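You operate a simulated robot arm through the tools that you are given. There is no shell and no other tool. Be economical: measure what you need, move in short steps, check, and stop when the job is done.

The job below is to be done with a simulated two-armed robot. You get a single attempt, and the scene is never put back.

JOB
Clean the blue preform, then press it into the soft wax on the silver dop.
Fine: wet the teal brush in the cleaner dish, brush the grease off, brush back in its cup; heat off, wait for FIRM. What is to be rubbed or washed off counts as gone when no trace of it is left.

It is judged by the outcome, as a careful person would: the job done as asked, and still so three seconds after it is handed in. It fails if anything else is knocked over, pushed out of place, dropped, spilled or broken.

ROBOT AND FRAMES
Two 7-joint arms with four-finger grippers on one trunk, on a base that drives. Base frame: it is fixed to the floor where the robot stands at the start and does not move with it; the origin is under the middle of the robot, x ahead of it, y to its left, z up; the surface under the hand at the start is at about z = 80. Readings come in cm, degrees, newtons and seconds.
The left shoulder is at the start at [4, 18.1, 113], the right one opposite. With the tool pointing down near the work surface each hand reaches from about 32 to 84 cm from the robot's upright axis, wherever it stands, measured 20 degrees to its own side. Places, roughly: centring slide [40, 50, 90]; cleaner dish [30, 0, 80]; cleaning brush (3x2x12 cm) [60, 0, 90]; cone dop (4x4x8 cm) [50, -40, 90]; cradle screw [40, -30, 90]; cradle slide [40, -50, 80]; flat dop (3x3x8 cm) [40, -30, 90]; gauge slide [40, -70, 80]; heat knob [30, 40, 90]; inside of the white brush cup [60, 0, 80]; key screw [40, -80, 90]; oil brush (3x2x12 cm) [70, 40, 90]; press carriage [30, 10, 80]; press screw [50, 10, 100]; slide screw [40, -50, 90]; tray lid [60, -20, 90]. Payload 3.67 kg a hand.
Tool frame (each hand has its own): the origin (TCP) lies between the finger pads and is the grasp point; the fingertips stand 2.8 cm ahead of it; z points along the fingers, y is the line along which they close. Largest opening 11.2 cm; the body of the gripper starts 7.3 cm behind the TCP.
Orientation is that of the tool frame in the base frame, as a unit quaternion [x, y, z, w]. With the fingers straight down and closing along the base's y, the tool's x points along the base's -x, its y along +y and its z along -z.

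CONTROLS
- The arms move only by the tool play_rows. It takes "left_series", "right_series" or both (then of equal length, played together; a hand with none holds still); each is text: rows parted by semicolons, each of 7 numbers parted by spaces: the shift along the base's x, y, z in cm, then the turn, a rotation vector about the base's x, y, z in rad, then the closure, from 0 (fully open) to 1 (shut). In form: dx dy dz ax ay az hand; .... A call has 1 to 12 rows; each row shifts and turns the commanded pose from where the row before left it. Each row takes 0.2 s and may step no farther than 5 cm and 8.6 degrees from the row before; otherwise, or with a gripper value out of range, the whole call is refused. Where a pose cannot be reached the arm comes as near as it can. A force on the tool above 90 N (or 10 N above the force at the start of the call, whichever is more), or a blocked arm, ends the call early, and 0.2 s more pass. The fingers move at their own pace and stop on an object; they squeeze with about 32 N. The grip force told is the motor's: it shows also when the fingers shut on nothing. Time passes only in rows, and 0.2 s behind the last, so rows that do not move let the fingers close. The reply holds the time, the measured pose of the TCP, the force on the tool along the base axes, the opening and the grip force, in the units named above and with some noise, with the torque about the TCP (base axes, N m) and any sound that the robot's microphone picked up.
- Cameras (640 x 400 px; columns grow to the right, rows downward): "scene" is now at [10.32, 0.92, 135.36]; the picture's right is [0.10, -1.00, 0.00], its down [-0.61, -0.06, -0.79] and it looks along [0.79, 0.08, -0.61] (base axes); focal length 214 px, centre (320, 200). "left" rides on the left gripper at [6, 1.8, -10.4] in its tool frame; the picture's right is [-0.29, 0.96, 0.00], its down [-0.80, -0.24, -0.55] and it looks along [-0.53, -0.16, 0.83] (tool axes); focal length 234 px, centre (320, 200). "right" rides on the right gripper at [6, -1.8, -10.4] in its tool frame; the picture's right is [0.29, 0.96, 0.00], its down [-0.80, 0.24, -0.55] and it looks along [-0.53, 0.16, 0.83] (tool axes); focal length 234 px, centre (320, 200). There is no depth. A picture from a camera that has moved, and an enlarged one, comes with that camera's place and axes in the base frame and with its lens.
- snapshot(camera): a new picture of that camera. It takes no simulated time.
- lift_body(by): slides the trunk up (or, below 0, down) by that many cm; the arms and the scene camera ride with it, the base frame stays. It gives what a move gives, with no picture.
- base_move(legs): drives the robot by 1 to 6 legs, each [ahead, left, turn to the left] in cm, cm and degrees, along the robot's own axes; the way and the turn of a leg run together, so that a leg with both is an arc; at most 150 cm and 180 degrees a leg. The arms and the cameras ride along, it lands a little off, and it stops where it bumps. It gives what a move gives.
- aim_head(pan, tilt): turns the head with the scene camera to pan (to the left, within 86 degrees either way) and tilt (down, from -29 to 69), counted from straight ahead of the robot. It gives what a move gives.
- inspect(camera, box): a new picture of the part [left, top, right, bottom] of that camera's present view, enlarged. It takes no simulated time.
- sign_off(): hands the job in; it is judged then, once.

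Work in short steps. Places have to be worked out from the pictures, the camera data and where the tool is seen: move nearer, look again, correct. Check each grasp and each placing, and mend what went wrong. You have 120 turns and 100 pictures in all, those below and enlarged ones among them. Open the grippers and draw the arms clear of the work before you hand the job in, unless the task says otherwise; then end with one line.

The tools are called by a JSON object that holds its "fn" and its "kwargs". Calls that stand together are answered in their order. play_rows: Moves the arms, as the interface text tells. Its arguments: {"type":"object","properties":{"left_series":{"type":"string"},"right_series":{"type":"string"}},"required":[]} The other tools are called the same way: lift_body (by) slides the trunk up or down; base_move (legs) drives the base; aim_head (pan, tilt) turns the head that bears the scene camera; snapshot (camera) takes a picture; inspect (camera, box) takes an enlarged picture of a part of a camera's view; sign_off () hands the job in.

At the start:

```text
time: 0.0
left_ee_pos: [42.31, 50.95, 120.71]
left_tcp_rot: [0.0, 1.0, -0.001, 0.0]
left_contact_force: [-0.4, 0.9, 0.8]
left_ft_torque: [0.02, -0.01, 0.02]
left_gripper_width: 11.2
left_grasp_force: 0.1
right_ee_pos: [50.64, 3.34, 114.0]
right_tcp_rot: [0.0, 1.0, 0.0, -0.001]
right_contact_force: [0.3, 0.0, 0.4]
right_ft_torque: [0.02, 0.01, 0.01]
right_gripper_width: 11.18
right_grasp_force: 0.2
trunk travel left (down, up): [-25.0, 26.4]
robot x, y, heading: [0.09, -0.05, 0.2]
head pan, tilt: [5.7, 37.5]
```

scene: 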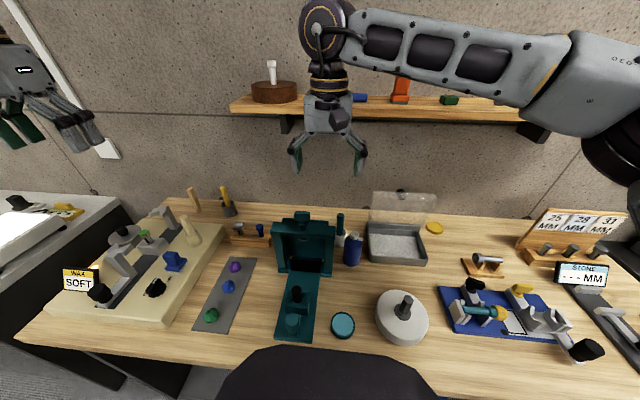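
right: 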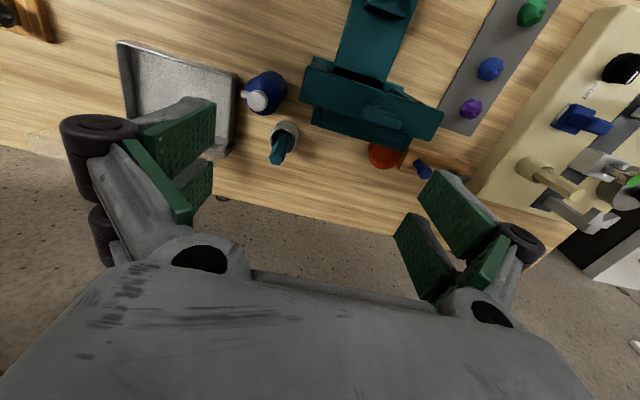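
left: 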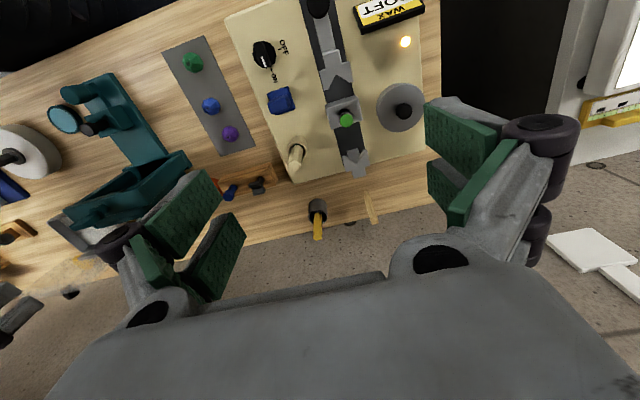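

I'll look at the wax station and the middle of the bench close up before doing anything.

{"fn": "inspect", "kwargs": {"camera": "scene", "box": [40, 180, 260, 330]}}

{"fn": "inspect", "kwargs": {"camera": "scene", "box": [230, 180, 450, 345]}}

{"fn": "inspect", "kwargs": {"camera": "left", "box": [150, 0, 450, 190]}}

{"fn": "inspect", "kwargs": {"camera": "scene", "box": [430, 200, 640, 370]}}

```text
2.67 times, centred on (150, 255) of scene
camera zoom: at [10.32, 0.92, 135.36], right [0.1, -1.0, 0.0], down [-0.61, -0.06, -0.79], along [0.79, 0.08, -0.61], focal length 572 px, centre (773, 53)
```

zoom: 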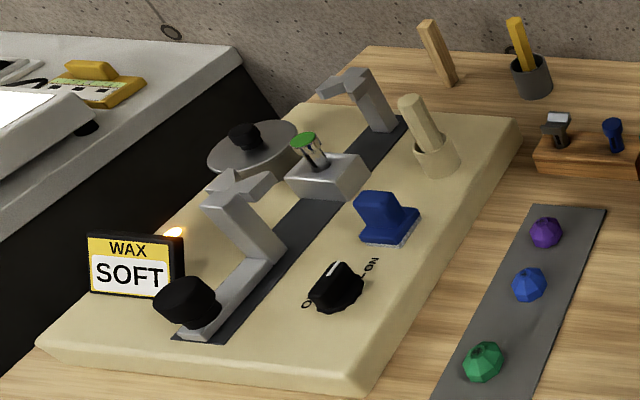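

```text
2.42 times, centred on (340, 262) of scene
camera zoom: at [10.32, 0.92, 135.36], right [0.1, -1.0, 0.0], down [-0.61, -0.06, -0.79], along [0.79, 0.08, -0.61], focal length 520 px, centre (272, 48)
```

zoom: 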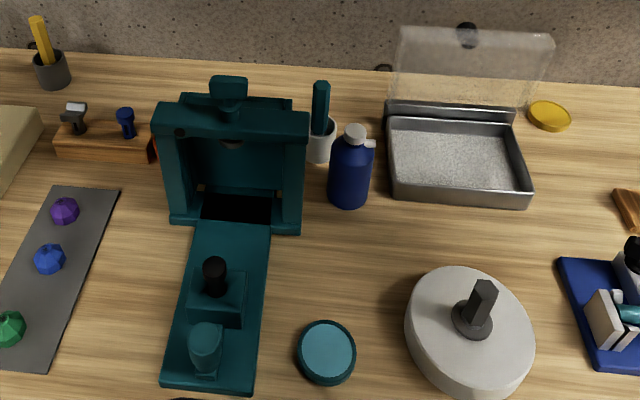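

```text
2.11 times, centred on (300, 95) of left
camera zoom: at [36.26, 52.77, 131.1], right [0.29, 0.96, 0.0], down [0.8, -0.24, 0.55], along [0.53, -0.16, -0.83], focal length 493 px, centre (362, 421)
```

zoom: 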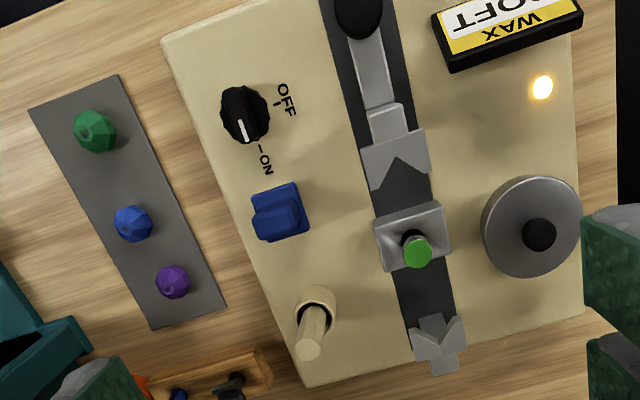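

```text
2.35 times, centred on (535, 285) of scene
camera zoom: at [10.32, 0.92, 135.36], right [0.1, -1.0, 0.0], down [-0.61, -0.06, -0.79], along [0.79, 0.08, -0.61], focal length 505 px, centre (-186, 0)
```

zoom: 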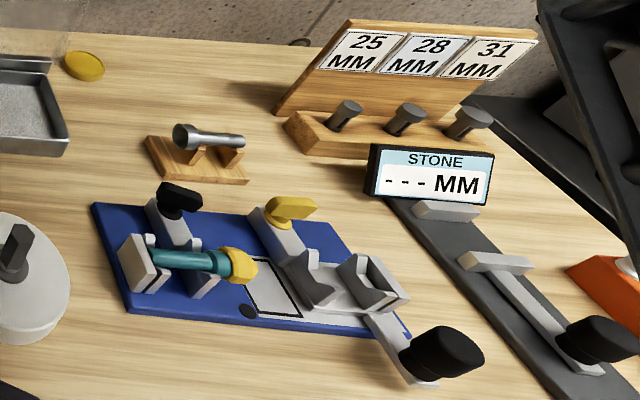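

The silver dop with green wax stands in the station at about (47, 54, 92). The blue preform is on the grey mat at about (39.6, 29, 81.5). I bring the left hand's camera closer to the preform.

{"fn": "play_rows", "kwargs": {"left_series": "-1.3 -3 -3.2 0 0 0 0;-1.3 -3 -3.2 0 0 0 0;-1.3 -3 -3.2 0 0 0 0;-1.3 -3 -3.2 0 0 0 0;-1.3 -3 -3.2 0 0 0 0;-1.3 -3 -3.2 0 0 0 0;-1.2 -2.4 -3.2 0 0 0 0;0 0 -3 0 0 0 0"}}

{"fn": "snapshot", "kwargs": {"camera": "left"}}

{"fn": "snapshot", "kwargs": {"camera": "scene"}}

```text
time: 1.8
left_ee_pos: [33.25, 30.97, 95.42]
left_tcp_rot: [0.001, 1.0, -0.001, -0.001]
left_contact_force: [-0.8, -0.2, -0.6]
left_ft_torque: [-0.02, -0.01, 0.02]
left_gripper_width: 11.18
left_grasp_force: 0.0
right_ee_pos: [50.5, 3.32, 113.9]
right_tcp_rot: [0.0, 1.0, 0.001, 0.0]
right_contact_force: [0.6, -0.5, -0.9]
right_ft_torque: [0.01, 0.01, -0.03]
right_gripper_width: 11.21
right_grasp_force: 0.1
trunk travel left (down, up): [-25.0, 26.4]
robot x, y, heading: [0.22, 0.0, -0.0]
head pan, tilt: [5.7, 37.5]
```

```text
92 pictures are left
camera left: at [27.22, 32.65, 105.77], right [0.29, 0.96, 0.0], down [0.8, -0.24, 0.55], along [0.53, -0.16, -0.83], focal length 234 px, centre (320, 200)
```

left: 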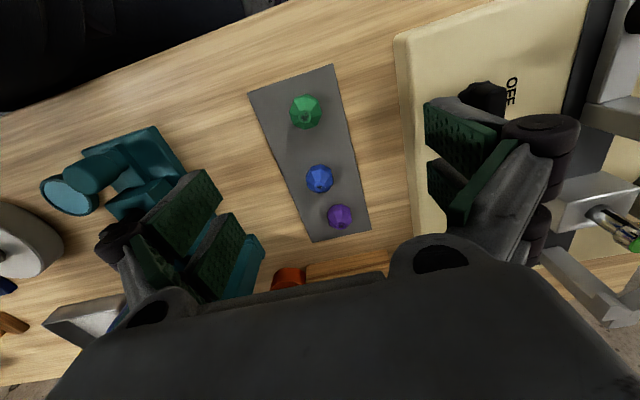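

```text
91 pictures are left
camera scene: at [10.36, 1.03, 135.36], right [0.1, -1.0, 0.0], down [-0.61, -0.06, -0.79], along [0.79, 0.08, -0.61], focal length 214 px, centre (320, 200)
```

scene: 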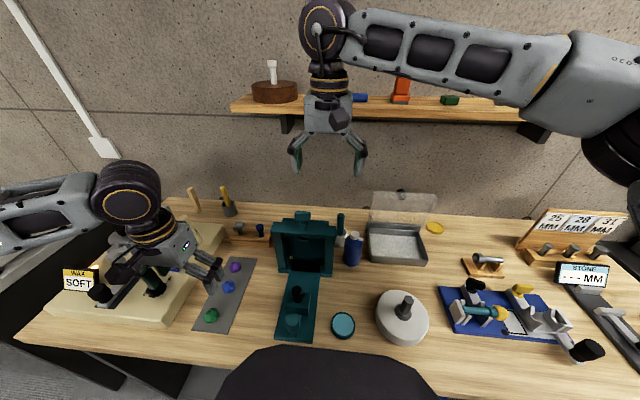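

The preform is in full view. I enlarge it to find the grease, and the brush and the dish too.

{"fn": "inspect", "kwargs": {"camera": "left", "box": [280, 150, 360, 200]}}

{"fn": "inspect", "kwargs": {"camera": "right", "box": [220, 50, 320, 180]}}

{"fn": "inspect", "kwargs": {"camera": "scene", "box": [270, 205, 380, 345]}}

```text
8.00 times, centred on (320, 175) of left
camera zoom: at [27.22, 32.65, 105.77], right [0.29, 0.96, 0.0], down [0.8, -0.24, 0.55], along [0.53, -0.16, -0.83], focal length 1873 px, centre (320, 400)
```

zoom: 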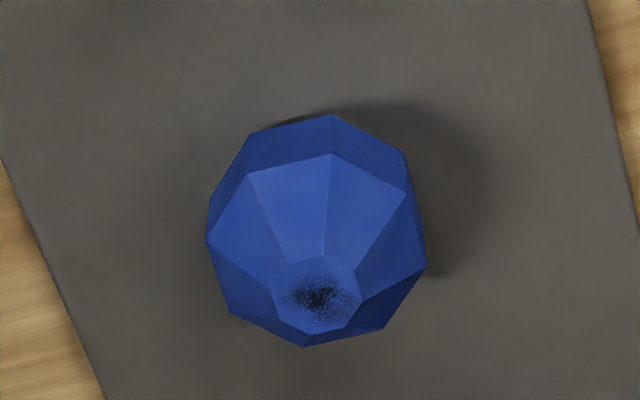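

```text
3.08 times, centred on (270, 115) of right
camera zoom: at [44.65, 1.59, 124.33], right [-0.29, 0.96, 0.0], down [0.8, 0.24, 0.55], along [0.53, 0.16, -0.83], focal length 720 px, centre (474, 462)
```

zoom: 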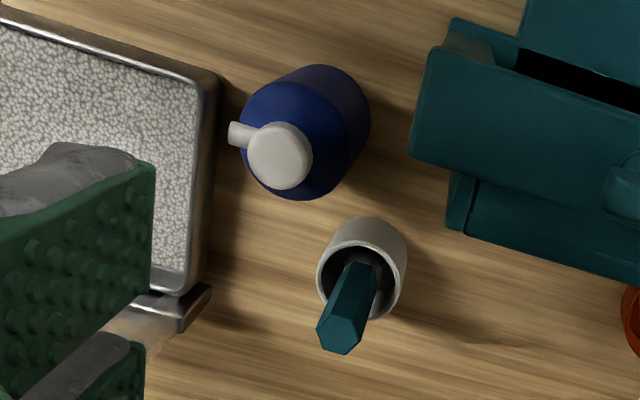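

```text
2.86 times, centred on (325, 275) of scene
camera zoom: at [10.36, 1.03, 135.36], right [0.1, -1.0, 0.0], down [-0.61, -0.06, -0.79], along [0.79, 0.08, -0.61], focal length 613 px, centre (306, -14)
```

zoom: 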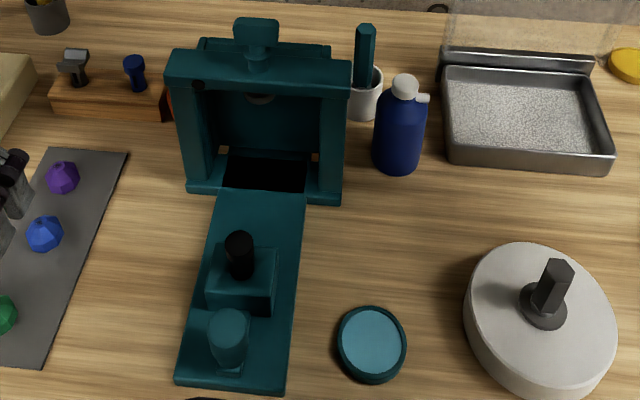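

The grease is a dark patch on the small top facet of the blue preform. I judge the brush handle top to be at about (60, -0.5, 92), leaning slightly to +x in its cup at about (58.6, -0.5). I bring the right hand above it.

{"fn": "play_rows", "kwargs": {"right_series": "3.2 -1.3 -1 0 0 0 0.3;3.2 -1.3 -3 0 0 0 0.3;3.1 -1.2 -4 0 0 0 0.3;0 0 -4 0 0 0 0.4;0 0 -2 0 0 0 0.4;0 0 0 0 0 0 0.4"}}

{"fn": "snapshot", "kwargs": {"camera": "right"}}

{"fn": "inspect", "kwargs": {"camera": "scene", "box": [260, 140, 440, 270]}}

```text
refused: row 3 steps farther than a row can; nothing moved
```

```text
87 pictures are left
camera right: at [44.65, 1.59, 124.33], right [-0.29, 0.96, 0.0], down [0.8, 0.24, 0.55], along [0.53, 0.16, -0.83], focal length 234 px, centre (320, 200)
```

right: 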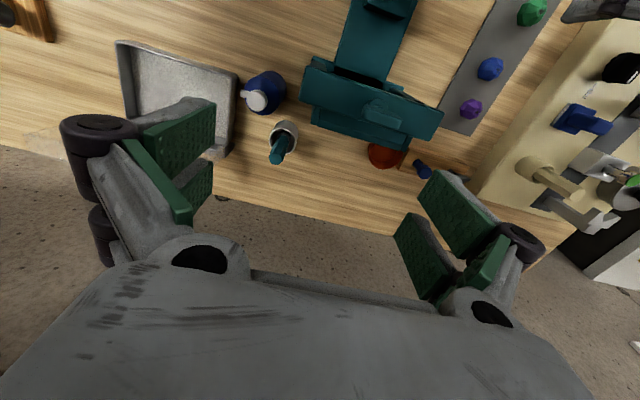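

```text
3.08 times, centred on (350, 205) of scene
camera zoom: at [10.36, 1.03, 135.36], right [0.1, -1.0, 0.0], down [-0.61, -0.06, -0.79], along [0.79, 0.08, -0.61], focal length 660 px, centre (228, 185)
```

zoom: 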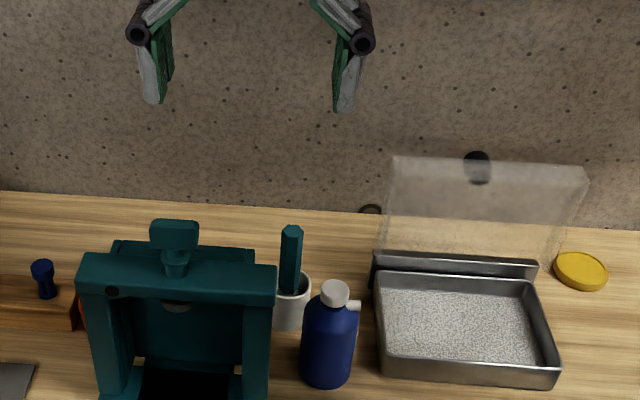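

The third row was too long a step. I play the same motion in smaller rows.

{"fn": "play_rows", "kwargs": {"right_series": "3.2 -1.3 -1 0 0 0 0.3;3.2 -1.3 -3 0 0 0 0.3;3.1 -1.2 -3 0 0 0 0.3;0 0 -4 0 0 0 0.4;0 0 -3 0 0 0 0.4;0 0 0 0 0 0 0.4"}}

{"fn": "snapshot", "kwargs": {"camera": "right"}}

{"fn": "inspect", "kwargs": {"camera": "scene", "box": [260, 140, 440, 270]}}

```text
time: 3.2
left_ee_pos: [33.25, 30.83, 95.53]
left_tcp_rot: [-0.001, 1.0, 0.001, -0.001]
left_contact_force: [0.1, -0.6, 0.2]
left_ft_torque: [-0.03, -0.02, 0.0]
left_gripper_width: 11.19
left_grasp_force: 0.0
right_ee_pos: [60.1, -0.54, 100.16]
right_tcp_rot: [0.0, 1.0, 0.0, 0.0]
right_contact_force: [-0.3, 0.3, 0.1]
right_ft_torque: [0.0, 0.02, 0.06]
right_gripper_width: 6.72
right_grasp_force: 0.1
trunk travel left (down, up): [-25.0, 26.4]
robot x, y, heading: [-0.17, 0.26, -0.1]
head pan, tilt: [5.7, 37.5]
```

```text
85 pictures are left
camera right: at [54.19, -2.4, 110.5], right [-0.29, 0.96, 0.0], down [0.8, 0.24, 0.55], along [0.53, 0.16, -0.83], focal length 234 px, centre (320, 200)
```

right: 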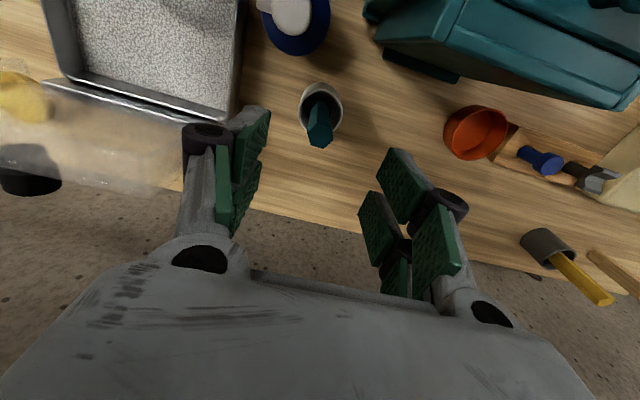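

```text
3.08 times, centred on (350, 205) of scene
camera zoom: at [10.3, 0.92, 135.37], right [0.1, -1.0, 0.0], down [-0.61, -0.06, -0.79], along [0.79, 0.08, -0.61], focal length 660 px, centre (228, 185)
```

zoom: 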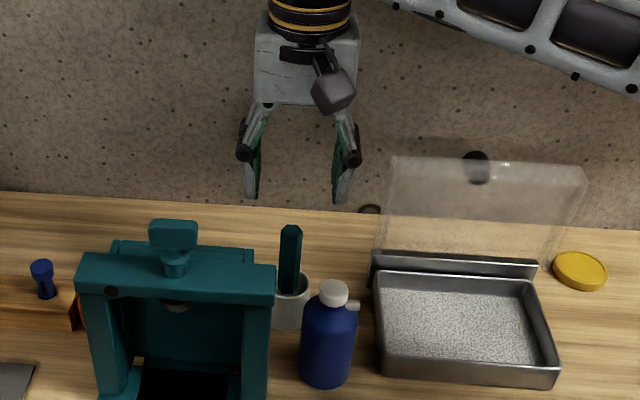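

The handle top lies at about (60.1, -0.6, 92), right between the fingers. I go straight down to TCP z ≈ 90 and close.

{"fn": "play_rows", "kwargs": {"right_series": "0 0 -4 0 0 0 0.4;-0.1 0 -4 0 0 0 0.4;0 0 -2.4 0 0 0 0.4;0 0 0 0 0 0 1;0 0 0 0 0 0 1;0 0 0 0 0 0 1"}}

{"fn": "snapshot", "kwargs": {"camera": "right"}}

```text
time: 4.6
left_ee_pos: [33.27, 30.94, 95.42]
left_tcp_rot: [0.0, 1.0, 0.0, 0.0]
left_contact_force: [-0.1, -0.3, -0.5]
left_ft_torque: [-0.01, -0.02, -0.02]
left_gripper_width: 11.2
left_grasp_force: 0.1
right_ee_pos: [60.15, -0.43, 89.66]
right_tcp_rot: [0.0, 1.0, 0.0, -0.001]
right_contact_force: [-0.5, 0.0, 0.1]
right_ft_torque: [-0.01, 0.0, -0.01]
right_gripper_width: 1.86
right_grasp_force: 32.0
trunk travel left (down, up): [-25.0, 26.4]
robot x, y, heading: [-0.13, 0.02, -0.0]
head pan, tilt: [5.7, 37.5]
```

```text
83 pictures are left
camera right: at [54.26, -2.31, 100.1], right [-0.29, 0.96, 0.0], down [0.8, 0.24, 0.55], along [0.53, 0.16, -0.83], focal length 234 px, centre (320, 200)
```

right: 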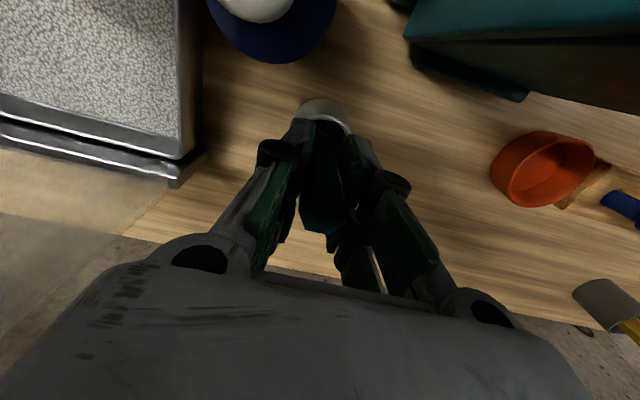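

The brush is gripped at 1.9 cm wide. I lift it straight up out of the cup, with a slight follow of its lean.

{"fn": "play_rows", "kwargs": {"right_series": "0.2 0 2 0 0 0 1;0.2 0 2 0 0 0 1;0.2 0 3 0 0 0 1;0 0 4 0 0 0 1;0 0 4 0 0 0 1"}}

{"fn": "inspect", "kwargs": {"camera": "scene", "box": [260, 140, 440, 270]}}

{"fn": "snapshot", "kwargs": {"camera": "right"}}

```text
time: 5.8
left_ee_pos: [33.22, 30.86, 95.43]
left_tcp_rot: [0.0, 1.0, 0.001, 0.0]
left_contact_force: [0.5, -0.7, -0.2]
left_ft_torque: [0.02, 0.03, 0.03]
left_gripper_width: 11.18
left_grasp_force: 0.1
right_ee_pos: [60.64, -0.28, 104.4]
right_tcp_rot: [0.0, 1.0, 0.0, 0.0]
right_contact_force: [-0.8, -0.3, -0.7]
right_ft_torque: [-0.01, -0.01, -0.01]
right_gripper_width: 1.86
right_grasp_force: 32.5
trunk travel left (down, up): [-25.0, 26.4]
robot x, y, heading: [-0.03, -0.29, -0.1]
head pan, tilt: [5.7, 37.5]
```

```text
3.08 times, centred on (350, 205) of scene
camera zoom: at [10.28, 0.94, 135.37], right [0.1, -1.0, 0.0], down [-0.61, -0.06, -0.79], along [0.79, 0.08, -0.61], focal length 660 px, centre (228, 185)
```

zoom: 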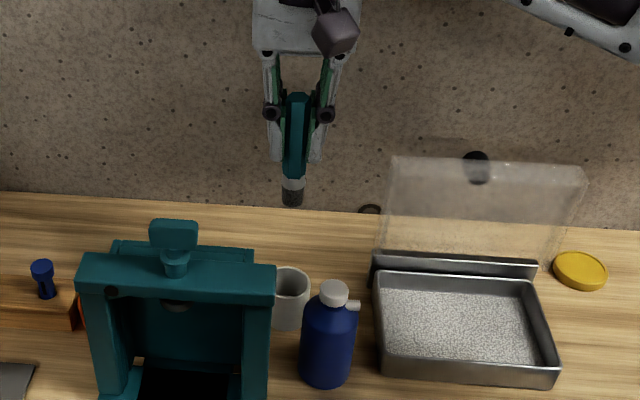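

```text
81 pictures are left
camera right: at [54.6, -2.13, 114.92], right [-0.29, 0.96, 0.0], down [0.8, 0.24, 0.55], along [0.53, 0.16, -0.83], focal length 234 px, centre (320, 200)
```

right: 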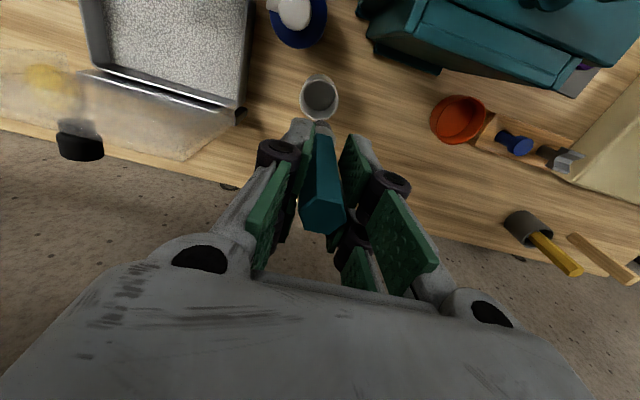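

The brush is held, with its tip about 9 cm below the TCP and nearly straight. I carry it back to above the cleaner dish at about (33, -2), clear of the bottle.

{"fn": "play_rows", "kwargs": {"right_series": "-2 -1 2 0 0 0 1;-4.5 -1 0 0 0 0 1;-4.7 0 0 0 0 0 1;-4.7 0 0 0 0 0 1;-4.7 0 0 0 0 0 1;-4 0 -1 0 0 0 1;-2.4 0 -4 0 0 0 1;0 0 -4 0 0 0 1"}}

{"fn": "inspect", "kwargs": {"camera": "scene", "box": [260, 220, 440, 350]}}

{"fn": "snapshot", "kwargs": {"camera": "right"}}

{"fn": "snapshot", "kwargs": {"camera": "left"}}

```text
time: 7.6
left_ee_pos: [33.28, 30.89, 95.39]
left_tcp_rot: [0.001, 1.0, -0.001, 0.0]
left_contact_force: [-0.6, -0.4, -0.7]
left_ft_torque: [0.0, 0.0, -0.02]
left_gripper_width: 11.21
left_grasp_force: 0.0
right_ee_pos: [33.54, -2.84, 97.41]
right_tcp_rot: [0.001, 1.0, 0.0, 0.0]
right_contact_force: [0.2, 0.3, -1.3]
right_ft_torque: [0.0, 0.03, -0.03]
right_gripper_width: 1.67
right_grasp_force: 32.0
trunk travel left (down, up): [-25.0, 26.4]
robot x, y, heading: [-0.04, 0.39, 0.0]
head pan, tilt: [5.7, 37.5]
```

```text
3.08 times, centred on (350, 285) of scene
camera zoom: at [10.36, 0.88, 135.36], right [0.1, -1.0, 0.0], down [-0.61, -0.06, -0.79], along [0.79, 0.08, -0.61], focal length 660 px, centre (228, -62)
```

zoom: 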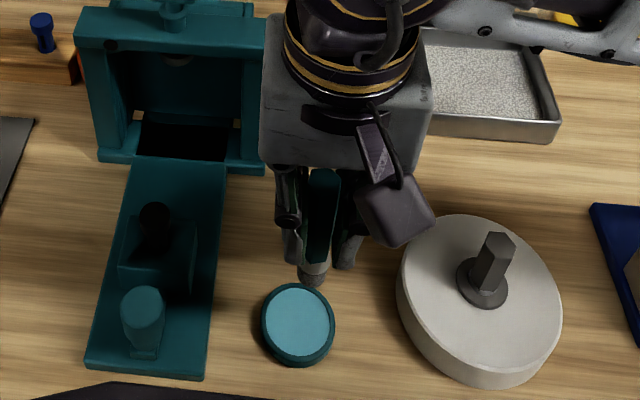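

```text
79 pictures are left
camera right: at [27.64, -4.57, 107.73], right [-0.29, 0.96, 0.0], down [0.8, 0.24, 0.55], along [0.53, 0.16, -0.83], focal length 234 px, centre (320, 200)
```

right: 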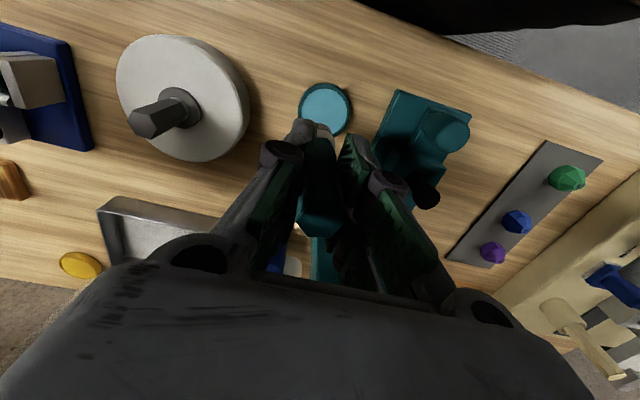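

```text
78 pictures are left
camera left: at [27.25, 32.56, 105.83], right [0.29, 0.96, 0.0], down [0.8, -0.24, 0.55], along [0.53, -0.16, -0.83], focal length 234 px, centre (320, 200)
```

left: 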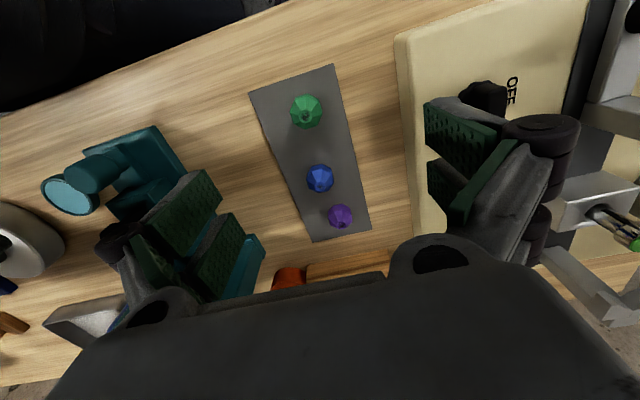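

The tip is at about (32.8, -2.7) and the dish centre at (32.8, -2.2). I shift slightly and lower the tip into the liquid, to TCP z ≈ 90.2.

{"fn": "play_rows", "kwargs": {"right_series": "0 0.4 -3 0 0 0 1;0 0 -3 0 0 0 1;0 0 -1 0 0 0 1;0 0 -0.4 0 0 0 1"}}

{"fn": "inspect", "kwargs": {"camera": "scene", "box": [290, 260, 400, 350]}}

{"fn": "inspect", "kwargs": {"camera": "right", "box": [260, 60, 400, 170]}}

```text
time: 8.6
left_ee_pos: [33.15, 30.78, 95.59]
left_tcp_rot: [0.0, 1.0, 0.0, -0.001]
left_contact_force: [0.2, 0.8, 0.1]
left_ft_torque: [0.01, 0.0, -0.01]
left_gripper_width: 11.2
left_grasp_force: 0.0
right_ee_pos: [33.59, -2.18, 90.3]
right_tcp_rot: [0.0, 1.0, 0.001, 0.001]
right_contact_force: [1.3, 0.3, 10.3]
right_ft_torque: [0.04, -0.09, 0.0]
right_gripper_width: 1.67
right_grasp_force: 31.8
trunk travel left (down, up): [-25.0, 26.4]
robot x, y, heading: [0.31, -0.16, 0.0]
head pan, tilt: [5.7, 37.5]
```

```text
4.44 times, centred on (345, 305) of scene
camera zoom: at [10.24, 0.9, 135.38], right [0.1, -1.0, 0.0], down [-0.6, -0.06, -0.79], along [0.79, 0.08, -0.61], focal length 953 px, centre (209, -267)
```

zoom: 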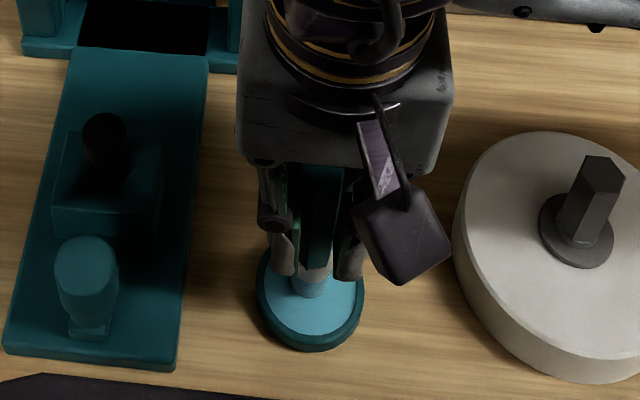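

```text
3.64 times, centred on (330, 115) of right
camera zoom: at [27.68, -4.02, 100.54], right [-0.29, 0.96, 0.0], down [0.8, 0.24, 0.56], along [0.53, 0.16, -0.83], focal length 852 px, centre (284, 509)
```

zoom: 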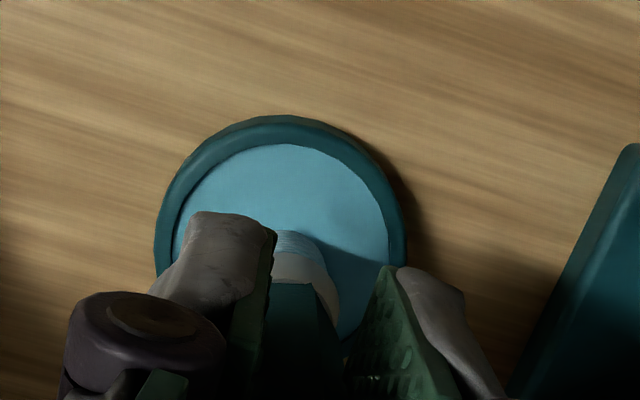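

The bristles turned blue and touched the bottom lightly, so the brush is wet. I lift it, and meanwhile move the left hand over the blue preform and tilt it 45° so that the top facet will be free for brushing from above.

{"fn": "play_rows", "kwargs": {"right_series": "0 0 1 0 0 0 1;0 0 3 0 0 0 1;0 0 4 0 0 0 1;0 0 4 0 0 0 1;0 0 0 0 0 0 1;0 0 0 0 0 0 1;0 0 0 0 0 0 1;0 0 0 0 0 0 1;0 0 0 0 0 0 1", "left_series": "2.5 -1 0 0 0 0 0.4;2.6 -1 0 0 0 0 0.45;0 0 0 0 -0.131 0 0.45;0 0 0 0 -0.131 0 0.45;0 0 0 0 -0.131 0 0.45;0 0 0 0 -0.131 0 0.45;0 0 0 0 -0.131 0 0.45;0 0 0 0 -0.131 0 0.45;0 0 -3 0 0 0 0.45"}}

{"fn": "snapshot", "kwargs": {"camera": "left"}}

{"fn": "snapshot", "kwargs": {"camera": "scene"}}

```text
time: 10.6
left_ee_pos: [49.11, 30.09, 93.2]
left_tcp_rot: [0.001, 0.924, -0.001, 0.383]
left_contact_force: [1.4, -0.1, 0.1]
left_ft_torque: [-0.01, 0.0, 0.01]
left_gripper_width: 6.15
left_grasp_force: 0.0
left hand out of reach, approached as far as the arm can: row 4, 5, 6, 7, 8
right_ee_pos: [33.56, -2.01, 102.25]
right_tcp_rot: [0.0, 1.0, 0.0, 0.0]
right_contact_force: [0.5, -0.6, -0.9]
right_ft_torque: [0.01, 0.02, 0.01]
right_gripper_width: 1.64
right_grasp_force: 32.3
trunk travel left (down, up): [-25.0, 26.4]
robot x, y, heading: [0.01, 0.22, 0.1]
head pan, tilt: [5.7, 37.5]
```

```text
75 pictures are left
camera left: at [37.49, 31.85, 96.28], right [0.2, 0.96, 0.2], down [0.17, -0.24, 0.96], along [0.96, -0.16, -0.21], focal length 234 px, centre (320, 200)
```

left: 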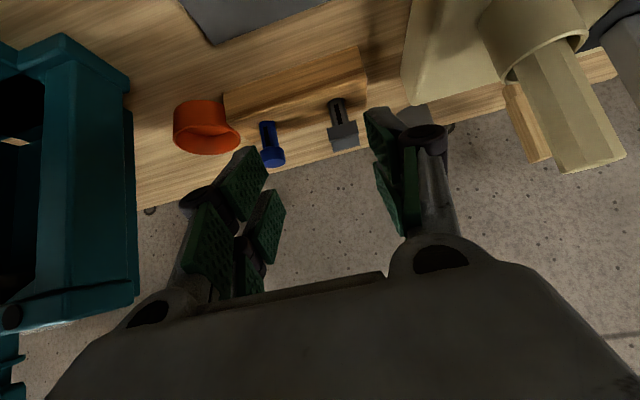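

```text
74 pictures are left
camera scene: at [10.37, 0.94, 135.36], right [0.1, -1.0, 0.0], down [-0.61, -0.06, -0.79], along [0.79, 0.08, -0.61], focal length 214 px, centre (320, 200)
```

scene: 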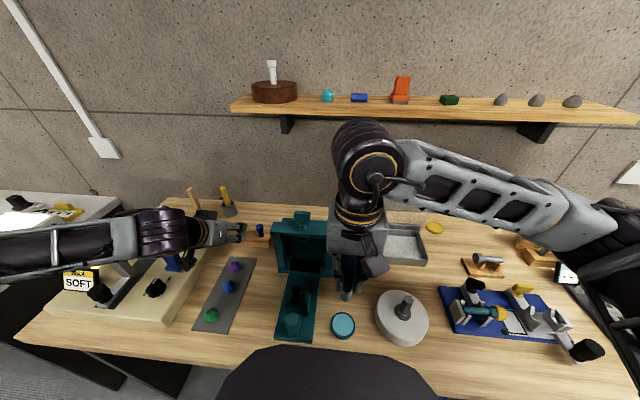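

The 45° tilt is out of reach so near the robot, so the hand ended up at x = 49. The base should stand farther back: I raise both hands a little, then drive back 12 cm.

{"fn": "play_rows", "kwargs": {"left_series": "0 0 4 0 0 0 0.45;0 0 3 0 0 0 0.45", "right_series": "0 0 2 0 0 0 1;0 0 2 0 0 0 1"}}

{"fn": "base_move", "kwargs": {"legs": [[-12, 0, 0]]}}

{"fn": "snapshot", "kwargs": {"camera": "scene"}}

```text
time: 11.2
left_ee_pos: [49.19, 30.04, 100.18]
left_tcp_rot: [0.0, 0.924, 0.0, 0.383]
left_contact_force: [-0.1, 0.0, -0.3]
left_ft_torque: [0.02, 0.03, 0.02]
left_gripper_width: 6.15
left_grasp_force: 0.2
right_ee_pos: [33.57, -2.21, 106.17]
right_tcp_rot: [0.001, 1.0, -0.001, 0.0]
right_contact_force: [0.3, -0.1, -0.6]
right_ft_torque: [-0.01, 0.0, -0.02]
right_gripper_width: 1.67
right_grasp_force: 31.7
trunk travel left (down, up): [-25.0, 26.4]
robot x, y, heading: [0.28, -0.04, -0.0]
head pan, tilt: [5.7, 37.5]
```

```text
time: 12.5
left_ee_pos: [37.19, 30.18, 100.29]
left_tcp_rot: [0.001, 0.923, 0.0, 0.384]
left_contact_force: [-0.8, -0.9, 0.8]
left_ft_torque: [0.02, 0.03, 0.01]
left_gripper_width: 6.16
left_grasp_force: 0.0
right_ee_pos: [21.44, -2.22, 106.13]
right_tcp_rot: [0.001, 1.0, 0.0, 0.0]
right_contact_force: [-0.4, -0.1, -0.9]
right_ft_torque: [0.01, -0.03, -0.01]
right_gripper_width: 1.68
right_grasp_force: 32.0
trunk travel left (down, up): [-25.0, 26.4]
robot x, y, heading: [-11.89, -0.09, -0.2]
head pan, tilt: [5.7, 37.5]
```

```text
73 pictures are left
camera scene: at [-1.8, 0.92, 135.37], right [0.1, -1.0, 0.0], down [-0.61, -0.06, -0.79], along [0.79, 0.08, -0.61], focal length 214 px, centre (320, 200)
```

scene: 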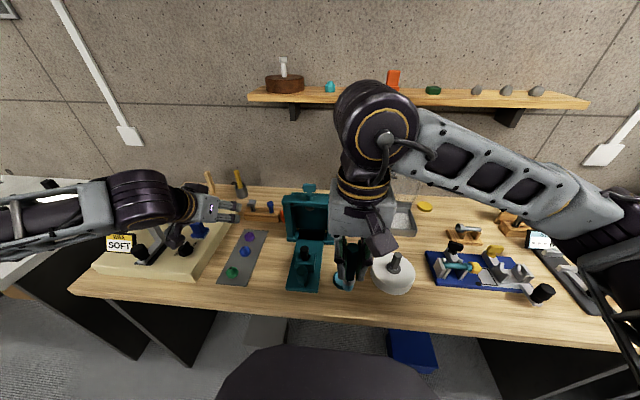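

Now the hand is within reach, but its forearm would come low over the wax station when lowered. I choose the simpler way: leave the preform on its mat and brush it lightly from above. The left hand goes back upright, high and aside to the left.

{"fn": "play_rows", "kwargs": {"left_series": "1 0.5 4 0 0 0 0.3;1 0.5 4 0 0 0 0.3;1 3 3 0 0.131 0 0;1 3 3 0 0.131 0 0;1 3 2 0 0.131 0 0;1 3 1 0 0.131 0 0;1 3 0 0 0.131 0 0;0 3 0 0 0.131 0 0;0 3 0 0 0 0 0"}}

{"fn": "play_rows", "kwargs": {"right_series": "4 2 0 0 0 0 1;4 3 0 0 0 0 1;3 4 0 0 0 0 1;2 4.5 0 0 0 0 1;2 4.5 0 0 0 0 1;2 4.5 0 0 0 0 1;1 4.5 0 0 0 0 1;1 4 -1 0 0 0 1;0 0 -2 0 0 0 1"}}

{"fn": "snapshot", "kwargs": {"camera": "scene"}}

{"fn": "snapshot", "kwargs": {"camera": "right"}}

```text
time: 14.5
left_ee_pos: [43.97, 52.2, 117.06]
left_tcp_rot: [0.0, 1.0, -0.001, -0.001]
left_contact_force: [0.1, 0.7, -0.4]
left_ft_torque: [-0.05, -0.01, -0.02]
left_gripper_width: 11.19
left_grasp_force: 0.1
right_ee_pos: [21.46, -2.06, 106.14]
right_tcp_rot: [0.001, 1.0, 0.0, 0.0]
right_contact_force: [-0.5, 0.3, 0.9]
right_ft_torque: [-0.02, -0.01, -0.03]
right_gripper_width: 1.68
right_grasp_force: 32.1
trunk travel left (down, up): [-25.0, 26.4]
robot x, y, heading: [-12.05, -0.46, 0.0]
head pan, tilt: [5.7, 37.5]
```

```text
time: 16.5
left_ee_pos: [44.27, 51.96, 116.85]
left_tcp_rot: [0.001, 1.0, 0.0, -0.001]
left_contact_force: [0.4, 0.6, -0.5]
left_ft_torque: [0.03, 0.03, -0.04]
left_gripper_width: 11.22
left_grasp_force: 0.0
right_ee_pos: [40.25, 26.43, 103.57]
right_tcp_rot: [0.001, 1.0, 0.0, -0.001]
right_contact_force: [0.0, -0.8, -0.8]
right_ft_torque: [0.01, 0.02, -0.01]
right_gripper_width: 1.66
right_grasp_force: 32.4
right hand out of reach, approached as far as the arm can: row 8
trunk travel left (down, up): [-25.0, 26.4]
robot x, y, heading: [-12.07, -0.06, 0.1]
head pan, tilt: [5.7, 37.5]
```

```text
72 pictures are left
camera scene: at [-1.6, 0.85, 135.35], right [0.1, -1.0, 0.0], down [-0.61, -0.06, -0.79], along [0.79, 0.08, -0.61], focal length 214 px, centre (320, 200)
```

scene: 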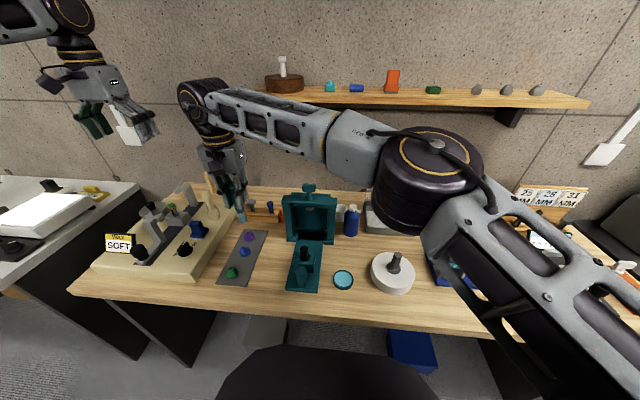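

```text
71 pictures are left
camera right: at [34.25, 24.6, 113.9], right [-0.29, 0.96, 0.0], down [0.8, 0.24, 0.55], along [0.53, 0.16, -0.83], focal length 234 px, centre (320, 200)
```

right: 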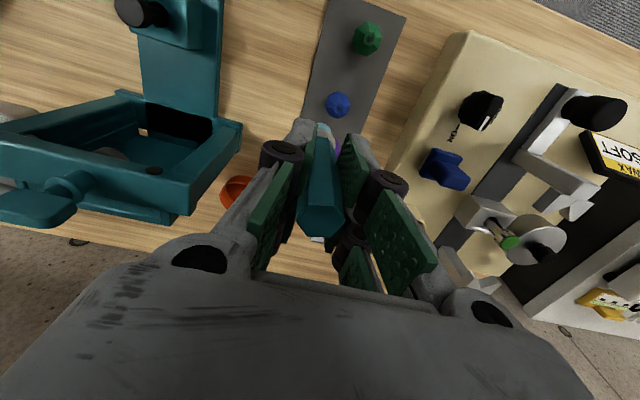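

The right hand stops at y = 26.4, just short of the preform. Driving the base 10 cm to the left brings it within reach; both hands are high and clear.

{"fn": "base_move", "kwargs": {"legs": [[0, 10, 0]]}}

{"fn": "play_rows", "kwargs": {"right_series": "0 -4 0 0 0 0 1;0.2 -3.6 0 0 0 0 1;0 0 -4 0 0 0 1"}}

{"fn": "snapshot", "kwargs": {"camera": "scene"}}

{"fn": "snapshot", "kwargs": {"camera": "right"}}

```text
time: 17.6
left_ee_pos: [44.08, 62.2, 117.0]
left_tcp_rot: [0.001, 1.0, 0.0, 0.0]
left_contact_force: [0.0, 0.0, -0.2]
left_ft_torque: [-0.04, -0.01, 0.0]
left_gripper_width: 11.21
left_grasp_force: 0.1
right_ee_pos: [40.05, 36.47, 103.58]
right_tcp_rot: [-0.001, 1.0, -0.001, 0.001]
right_contact_force: [-0.1, -0.2, -0.5]
right_ft_torque: [-0.04, -0.03, 0.0]
right_gripper_width: 1.66
right_grasp_force: 31.8
trunk travel left (down, up): [-25.0, 26.4]
robot x, y, heading: [-11.87, 9.78, -0.1]
head pan, tilt: [5.7, 37.5]
```

```text
time: 18.4
left_ee_pos: [44.02, 62.26, 116.88]
left_tcp_rot: [0.0, 1.0, -0.001, 0.0]
left_contact_force: [0.5, -0.1, -0.6]
left_ft_torque: [0.0, 0.01, 0.0]
left_gripper_width: 11.22
left_grasp_force: 0.1
right_ee_pos: [40.38, 29.18, 99.37]
right_tcp_rot: [0.0, 1.0, 0.0, -0.001]
right_contact_force: [0.6, 0.5, -0.6]
right_ft_torque: [0.0, 0.05, -0.01]
right_gripper_width: 1.69
right_grasp_force: 31.5
trunk travel left (down, up): [-25.0, 26.4]
robot x, y, heading: [-12.01, 9.97, 0.0]
head pan, tilt: [5.7, 37.5]
```

```text
70 pictures are left
camera scene: at [-1.64, 10.98, 135.35], right [0.1, -0.99, 0.0], down [-0.61, -0.06, -0.79], along [0.79, 0.08, -0.61], focal length 214 px, centre (320, 200)
```

scene: 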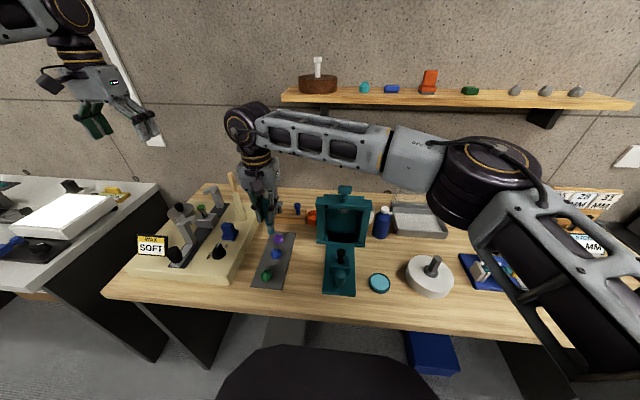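

```text
69 pictures are left
camera right: at [34.34, 27.31, 109.72], right [-0.29, 0.96, 0.0], down [0.8, 0.24, 0.55], along [0.53, 0.16, -0.83], focal length 234 px, centre (320, 200)
```

right: 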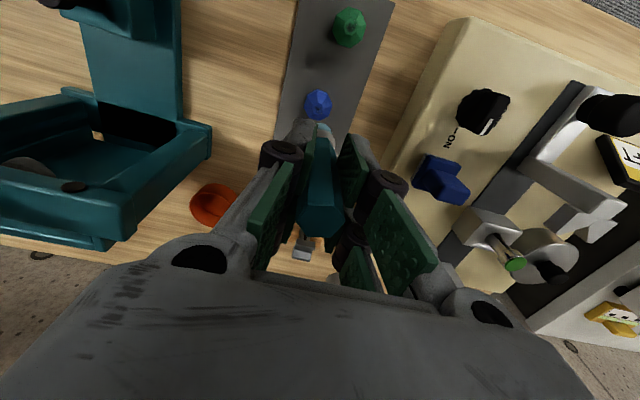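

I check the tip's place relative to the preform.

{"fn": "inspect", "kwargs": {"camera": "scene", "box": [240, 200, 320, 290]}}

{"fn": "inspect", "kwargs": {"camera": "right", "box": [280, 70, 360, 140]}}

```text
4.44 times, centred on (280, 245) of scene
camera zoom: at [-1.64, 10.98, 135.35], right [0.1, -0.99, 0.0], down [-0.61, -0.06, -0.79], along [0.79, 0.08, -0.61], focal length 953 px, centre (498, 0)
```

zoom: 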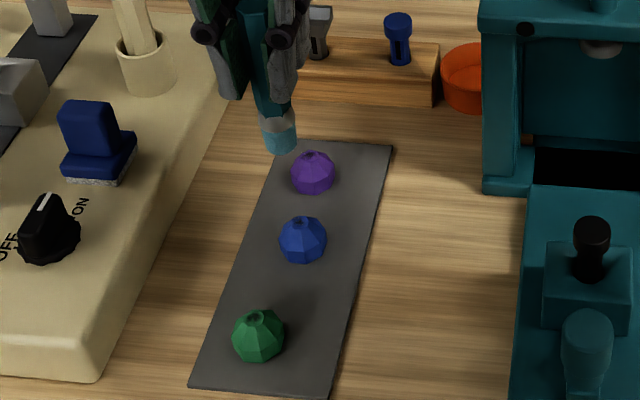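

```text
5.71 times, centred on (320, 105) of right
camera zoom: at [34.34, 27.31, 109.72], right [-0.29, 0.96, 0.0], down [0.8, 0.24, 0.55], along [0.53, 0.16, -0.83], focal length 1338 px, centre (320, 743)
```

zoom: 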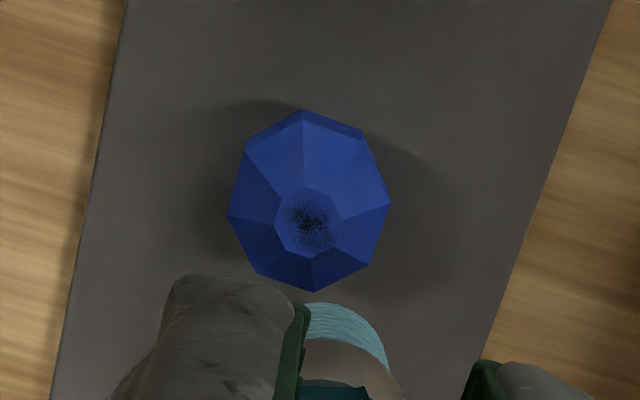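

The tip is at about (39.4, 29.0) and the greasy facet at about (40.05, 28.8, 83.0). I align and lower to TCP z ≈ 92.8 to look for contact.

{"fn": "play_rows", "kwargs": {"right_series": "0.6 -0.2 -3 0 0 0 1;0 0 -2.5 0 0 0 1;0 0 -1 0 0 0 1;0 0 0 0 0 0 1"}}

{"fn": "inspect", "kwargs": {"camera": "right", "box": [280, 70, 360, 140]}}

{"fn": "inspect", "kwargs": {"camera": "scene", "box": [240, 220, 310, 280]}}

```text
time: 19.4
left_ee_pos: [44.08, 62.15, 116.94]
left_tcp_rot: [0.001, 1.0, 0.001, 0.001]
left_contact_force: [-0.3, 1.1, 0.0]
left_ft_torque: [-0.03, 0.0, -0.02]
left_gripper_width: 11.2
left_grasp_force: 0.0
right_ee_pos: [41.03, 28.54, 92.9]
right_tcp_rot: [0.0, 1.0, 0.0, 0.0]
right_contact_force: [0.1, 0.7, 0.1]
right_ft_torque: [0.02, -0.02, 0.01]
right_gripper_width: 1.65
right_grasp_force: 31.6
trunk travel left (down, up): [-25.0, 26.4]
robot x, y, heading: [-11.87, 10.04, 0.1]
head pan, tilt: [5.7, 37.5]
```

```text
5.71 times, centred on (320, 105) of right
camera zoom: at [35.03, 26.7, 103.32], right [-0.29, 0.96, 0.0], down [0.8, 0.24, 0.55], along [0.53, 0.16, -0.83], focal length 1338 px, centre (320, 743)
```

zoom: 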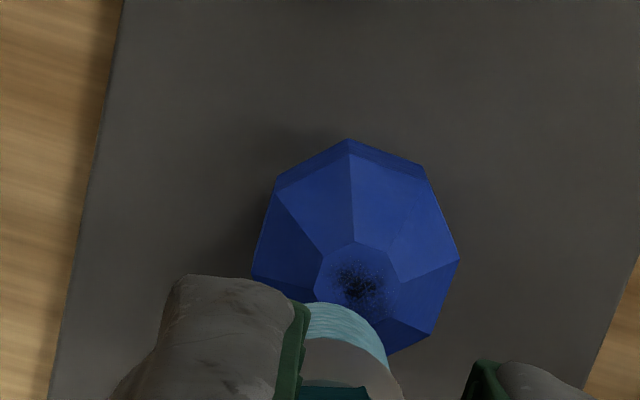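

```text
6.67 times, centred on (275, 250) of scene
camera zoom: at [-1.72, 10.87, 135.36], right [0.1, -0.99, 0.0], down [-0.61, -0.06, -0.79], along [0.79, 0.08, -0.61], focal length 1430 px, centre (620, -133)
```

zoom: 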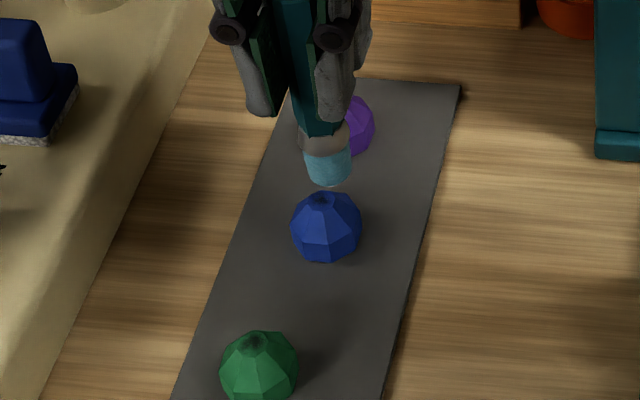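

The tip is about 1 cm above the facet and nearly aligned. I shift y by +0.25 and lower in small steps.

{"fn": "play_rows", "kwargs": {"right_series": "0 0.25 -0.5 0 0 0 1;0 0 -0.3 0 0 0 1;0 0 0 0 0 0 1"}}

{"fn": "inspect", "kwargs": {"camera": "scene", "box": [240, 220, 310, 280]}}

```text
time: 20.2
left_ee_pos: [44.06, 62.03, 116.96]
left_tcp_rot: [0.0, 1.0, 0.001, 0.0]
left_contact_force: [0.6, -0.2, 0.3]
left_ft_torque: [0.01, -0.01, 0.01]
left_gripper_width: 11.19
left_grasp_force: 0.0
right_ee_pos: [41.0, 28.86, 92.2]
right_tcp_rot: [0.001, 1.0, 0.0, 0.0]
right_contact_force: [0.6, 0.3, -0.2]
right_ft_torque: [0.03, -0.01, -0.01]
right_gripper_width: 1.65
right_grasp_force: 32.0
trunk travel left (down, up): [-25.0, 26.4]
robot x, y, heading: [-11.88, 9.49, 0.3]
head pan, tilt: [5.7, 37.5]
```

```text
6.67 times, centred on (275, 250) of scene
camera zoom: at [-1.74, 10.85, 135.36], right [0.1, -0.99, 0.0], down [-0.61, -0.06, -0.79], along [0.79, 0.08, -0.61], focal length 1430 px, centre (620, -133)
```

zoom: 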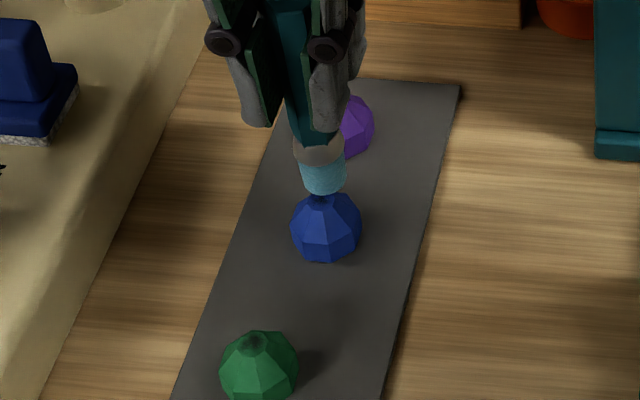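

Nearly touching. I lower another 0.4 cm.

{"fn": "play_rows", "kwargs": {"right_series": "0 0 -0.2 0 0 0 1;0 0 -0.2 0 0 0 1;0 0 0 0 0 0 1"}}

```text
time: 21.0
left_ee_pos: [43.81, 61.97, 117.06]
left_tcp_rot: [0.0, 1.0, 0.0, 0.001]
left_contact_force: [-0.1, -0.5, -0.2]
left_ft_torque: [0.02, -0.01, 0.0]
left_gripper_width: 11.2
left_grasp_force: 0.0
right_ee_pos: [40.95, 28.94, 91.95]
right_tcp_rot: [0.001, 1.0, 0.001, 0.002]
right_contact_force: [3.2, -0.6, 18.0]
right_ft_torque: [0.02, -0.08, 0.0]
right_gripper_width: 1.65
right_grasp_force: 31.9
trunk travel left (down, up): [-25.0, 26.4]
robot x, y, heading: [-11.93, 9.57, -0.0]
head pan, tilt: [5.7, 37.5]
```

Contact, at 18 N, which is more than needed. I ease up by 0.15 cm and make short strokes of half a centimetre over the facet.

{"fn": "play_rows", "kwargs": {"right_series": "0 0 0.15 0 0 0 1;0.5 0 0 0 0 0 1;-0.5 0 0 0 0 0 1;-0.5 0 0 0 0 0 1;0.5 0 0 0 0 0 1;0 0.5 0 0 0 0 1;0 -0.5 0 0 0 0 1;0 -0.5 0 0 0 0 1;0 0.5 0 0 0 0 1"}}

{"fn": "inspect", "kwargs": {"camera": "right", "box": [280, 70, 360, 140]}}

{"fn": "inspect", "kwargs": {"camera": "scene", "box": [240, 220, 310, 280]}}

```text
time: 23.0
left_ee_pos: [43.9, 62.09, 116.97]
left_tcp_rot: [0.001, 1.0, 0.0, 0.0]
left_contact_force: [0.2, 0.2, 0.0]
left_ft_torque: [-0.01, -0.01, -0.02]
left_gripper_width: 11.18
left_grasp_force: 0.0
right_ee_pos: [40.8, 28.9, 92.1]
right_tcp_rot: [0.0, 1.0, -0.002, 0.0]
right_contact_force: [0.5, -2.7, 4.1]
right_ft_torque: [-0.21, 0.04, 0.0]
right_gripper_width: 1.67
right_grasp_force: 32.1
trunk travel left (down, up): [-25.0, 26.4]
robot x, y, heading: [-12.42, 10.02, -0.0]
head pan, tilt: [5.7, 37.5]
```

```text
5.71 times, centred on (320, 105) of right
camera zoom: at [34.88, 26.95, 102.45], right [-0.29, 0.96, 0.0], down [0.8, 0.24, 0.55], along [0.53, 0.16, -0.83], focal length 1338 px, centre (320, 743)
```

zoom: 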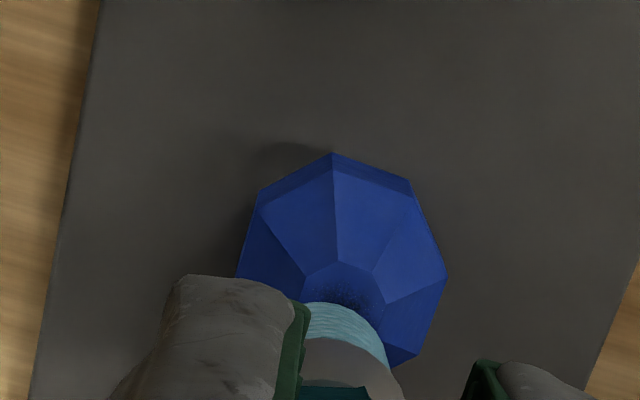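

```text
6.67 times, centred on (275, 250) of scene
camera zoom: at [-1.78, 10.84, 135.36], right [0.1, -1.0, 0.0], down [-0.61, -0.06, -0.79], along [0.79, 0.08, -0.61], focal length 1430 px, centre (620, -133)
```

zoom: 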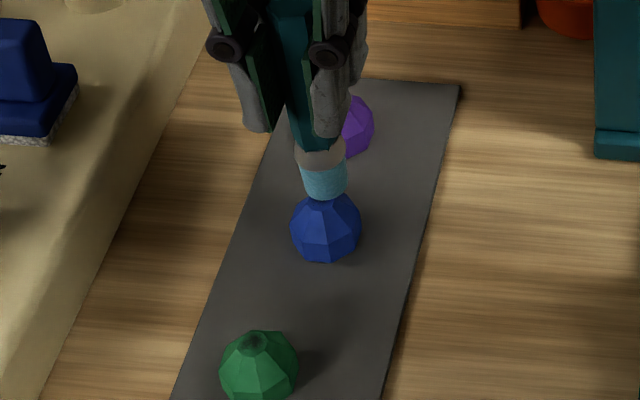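

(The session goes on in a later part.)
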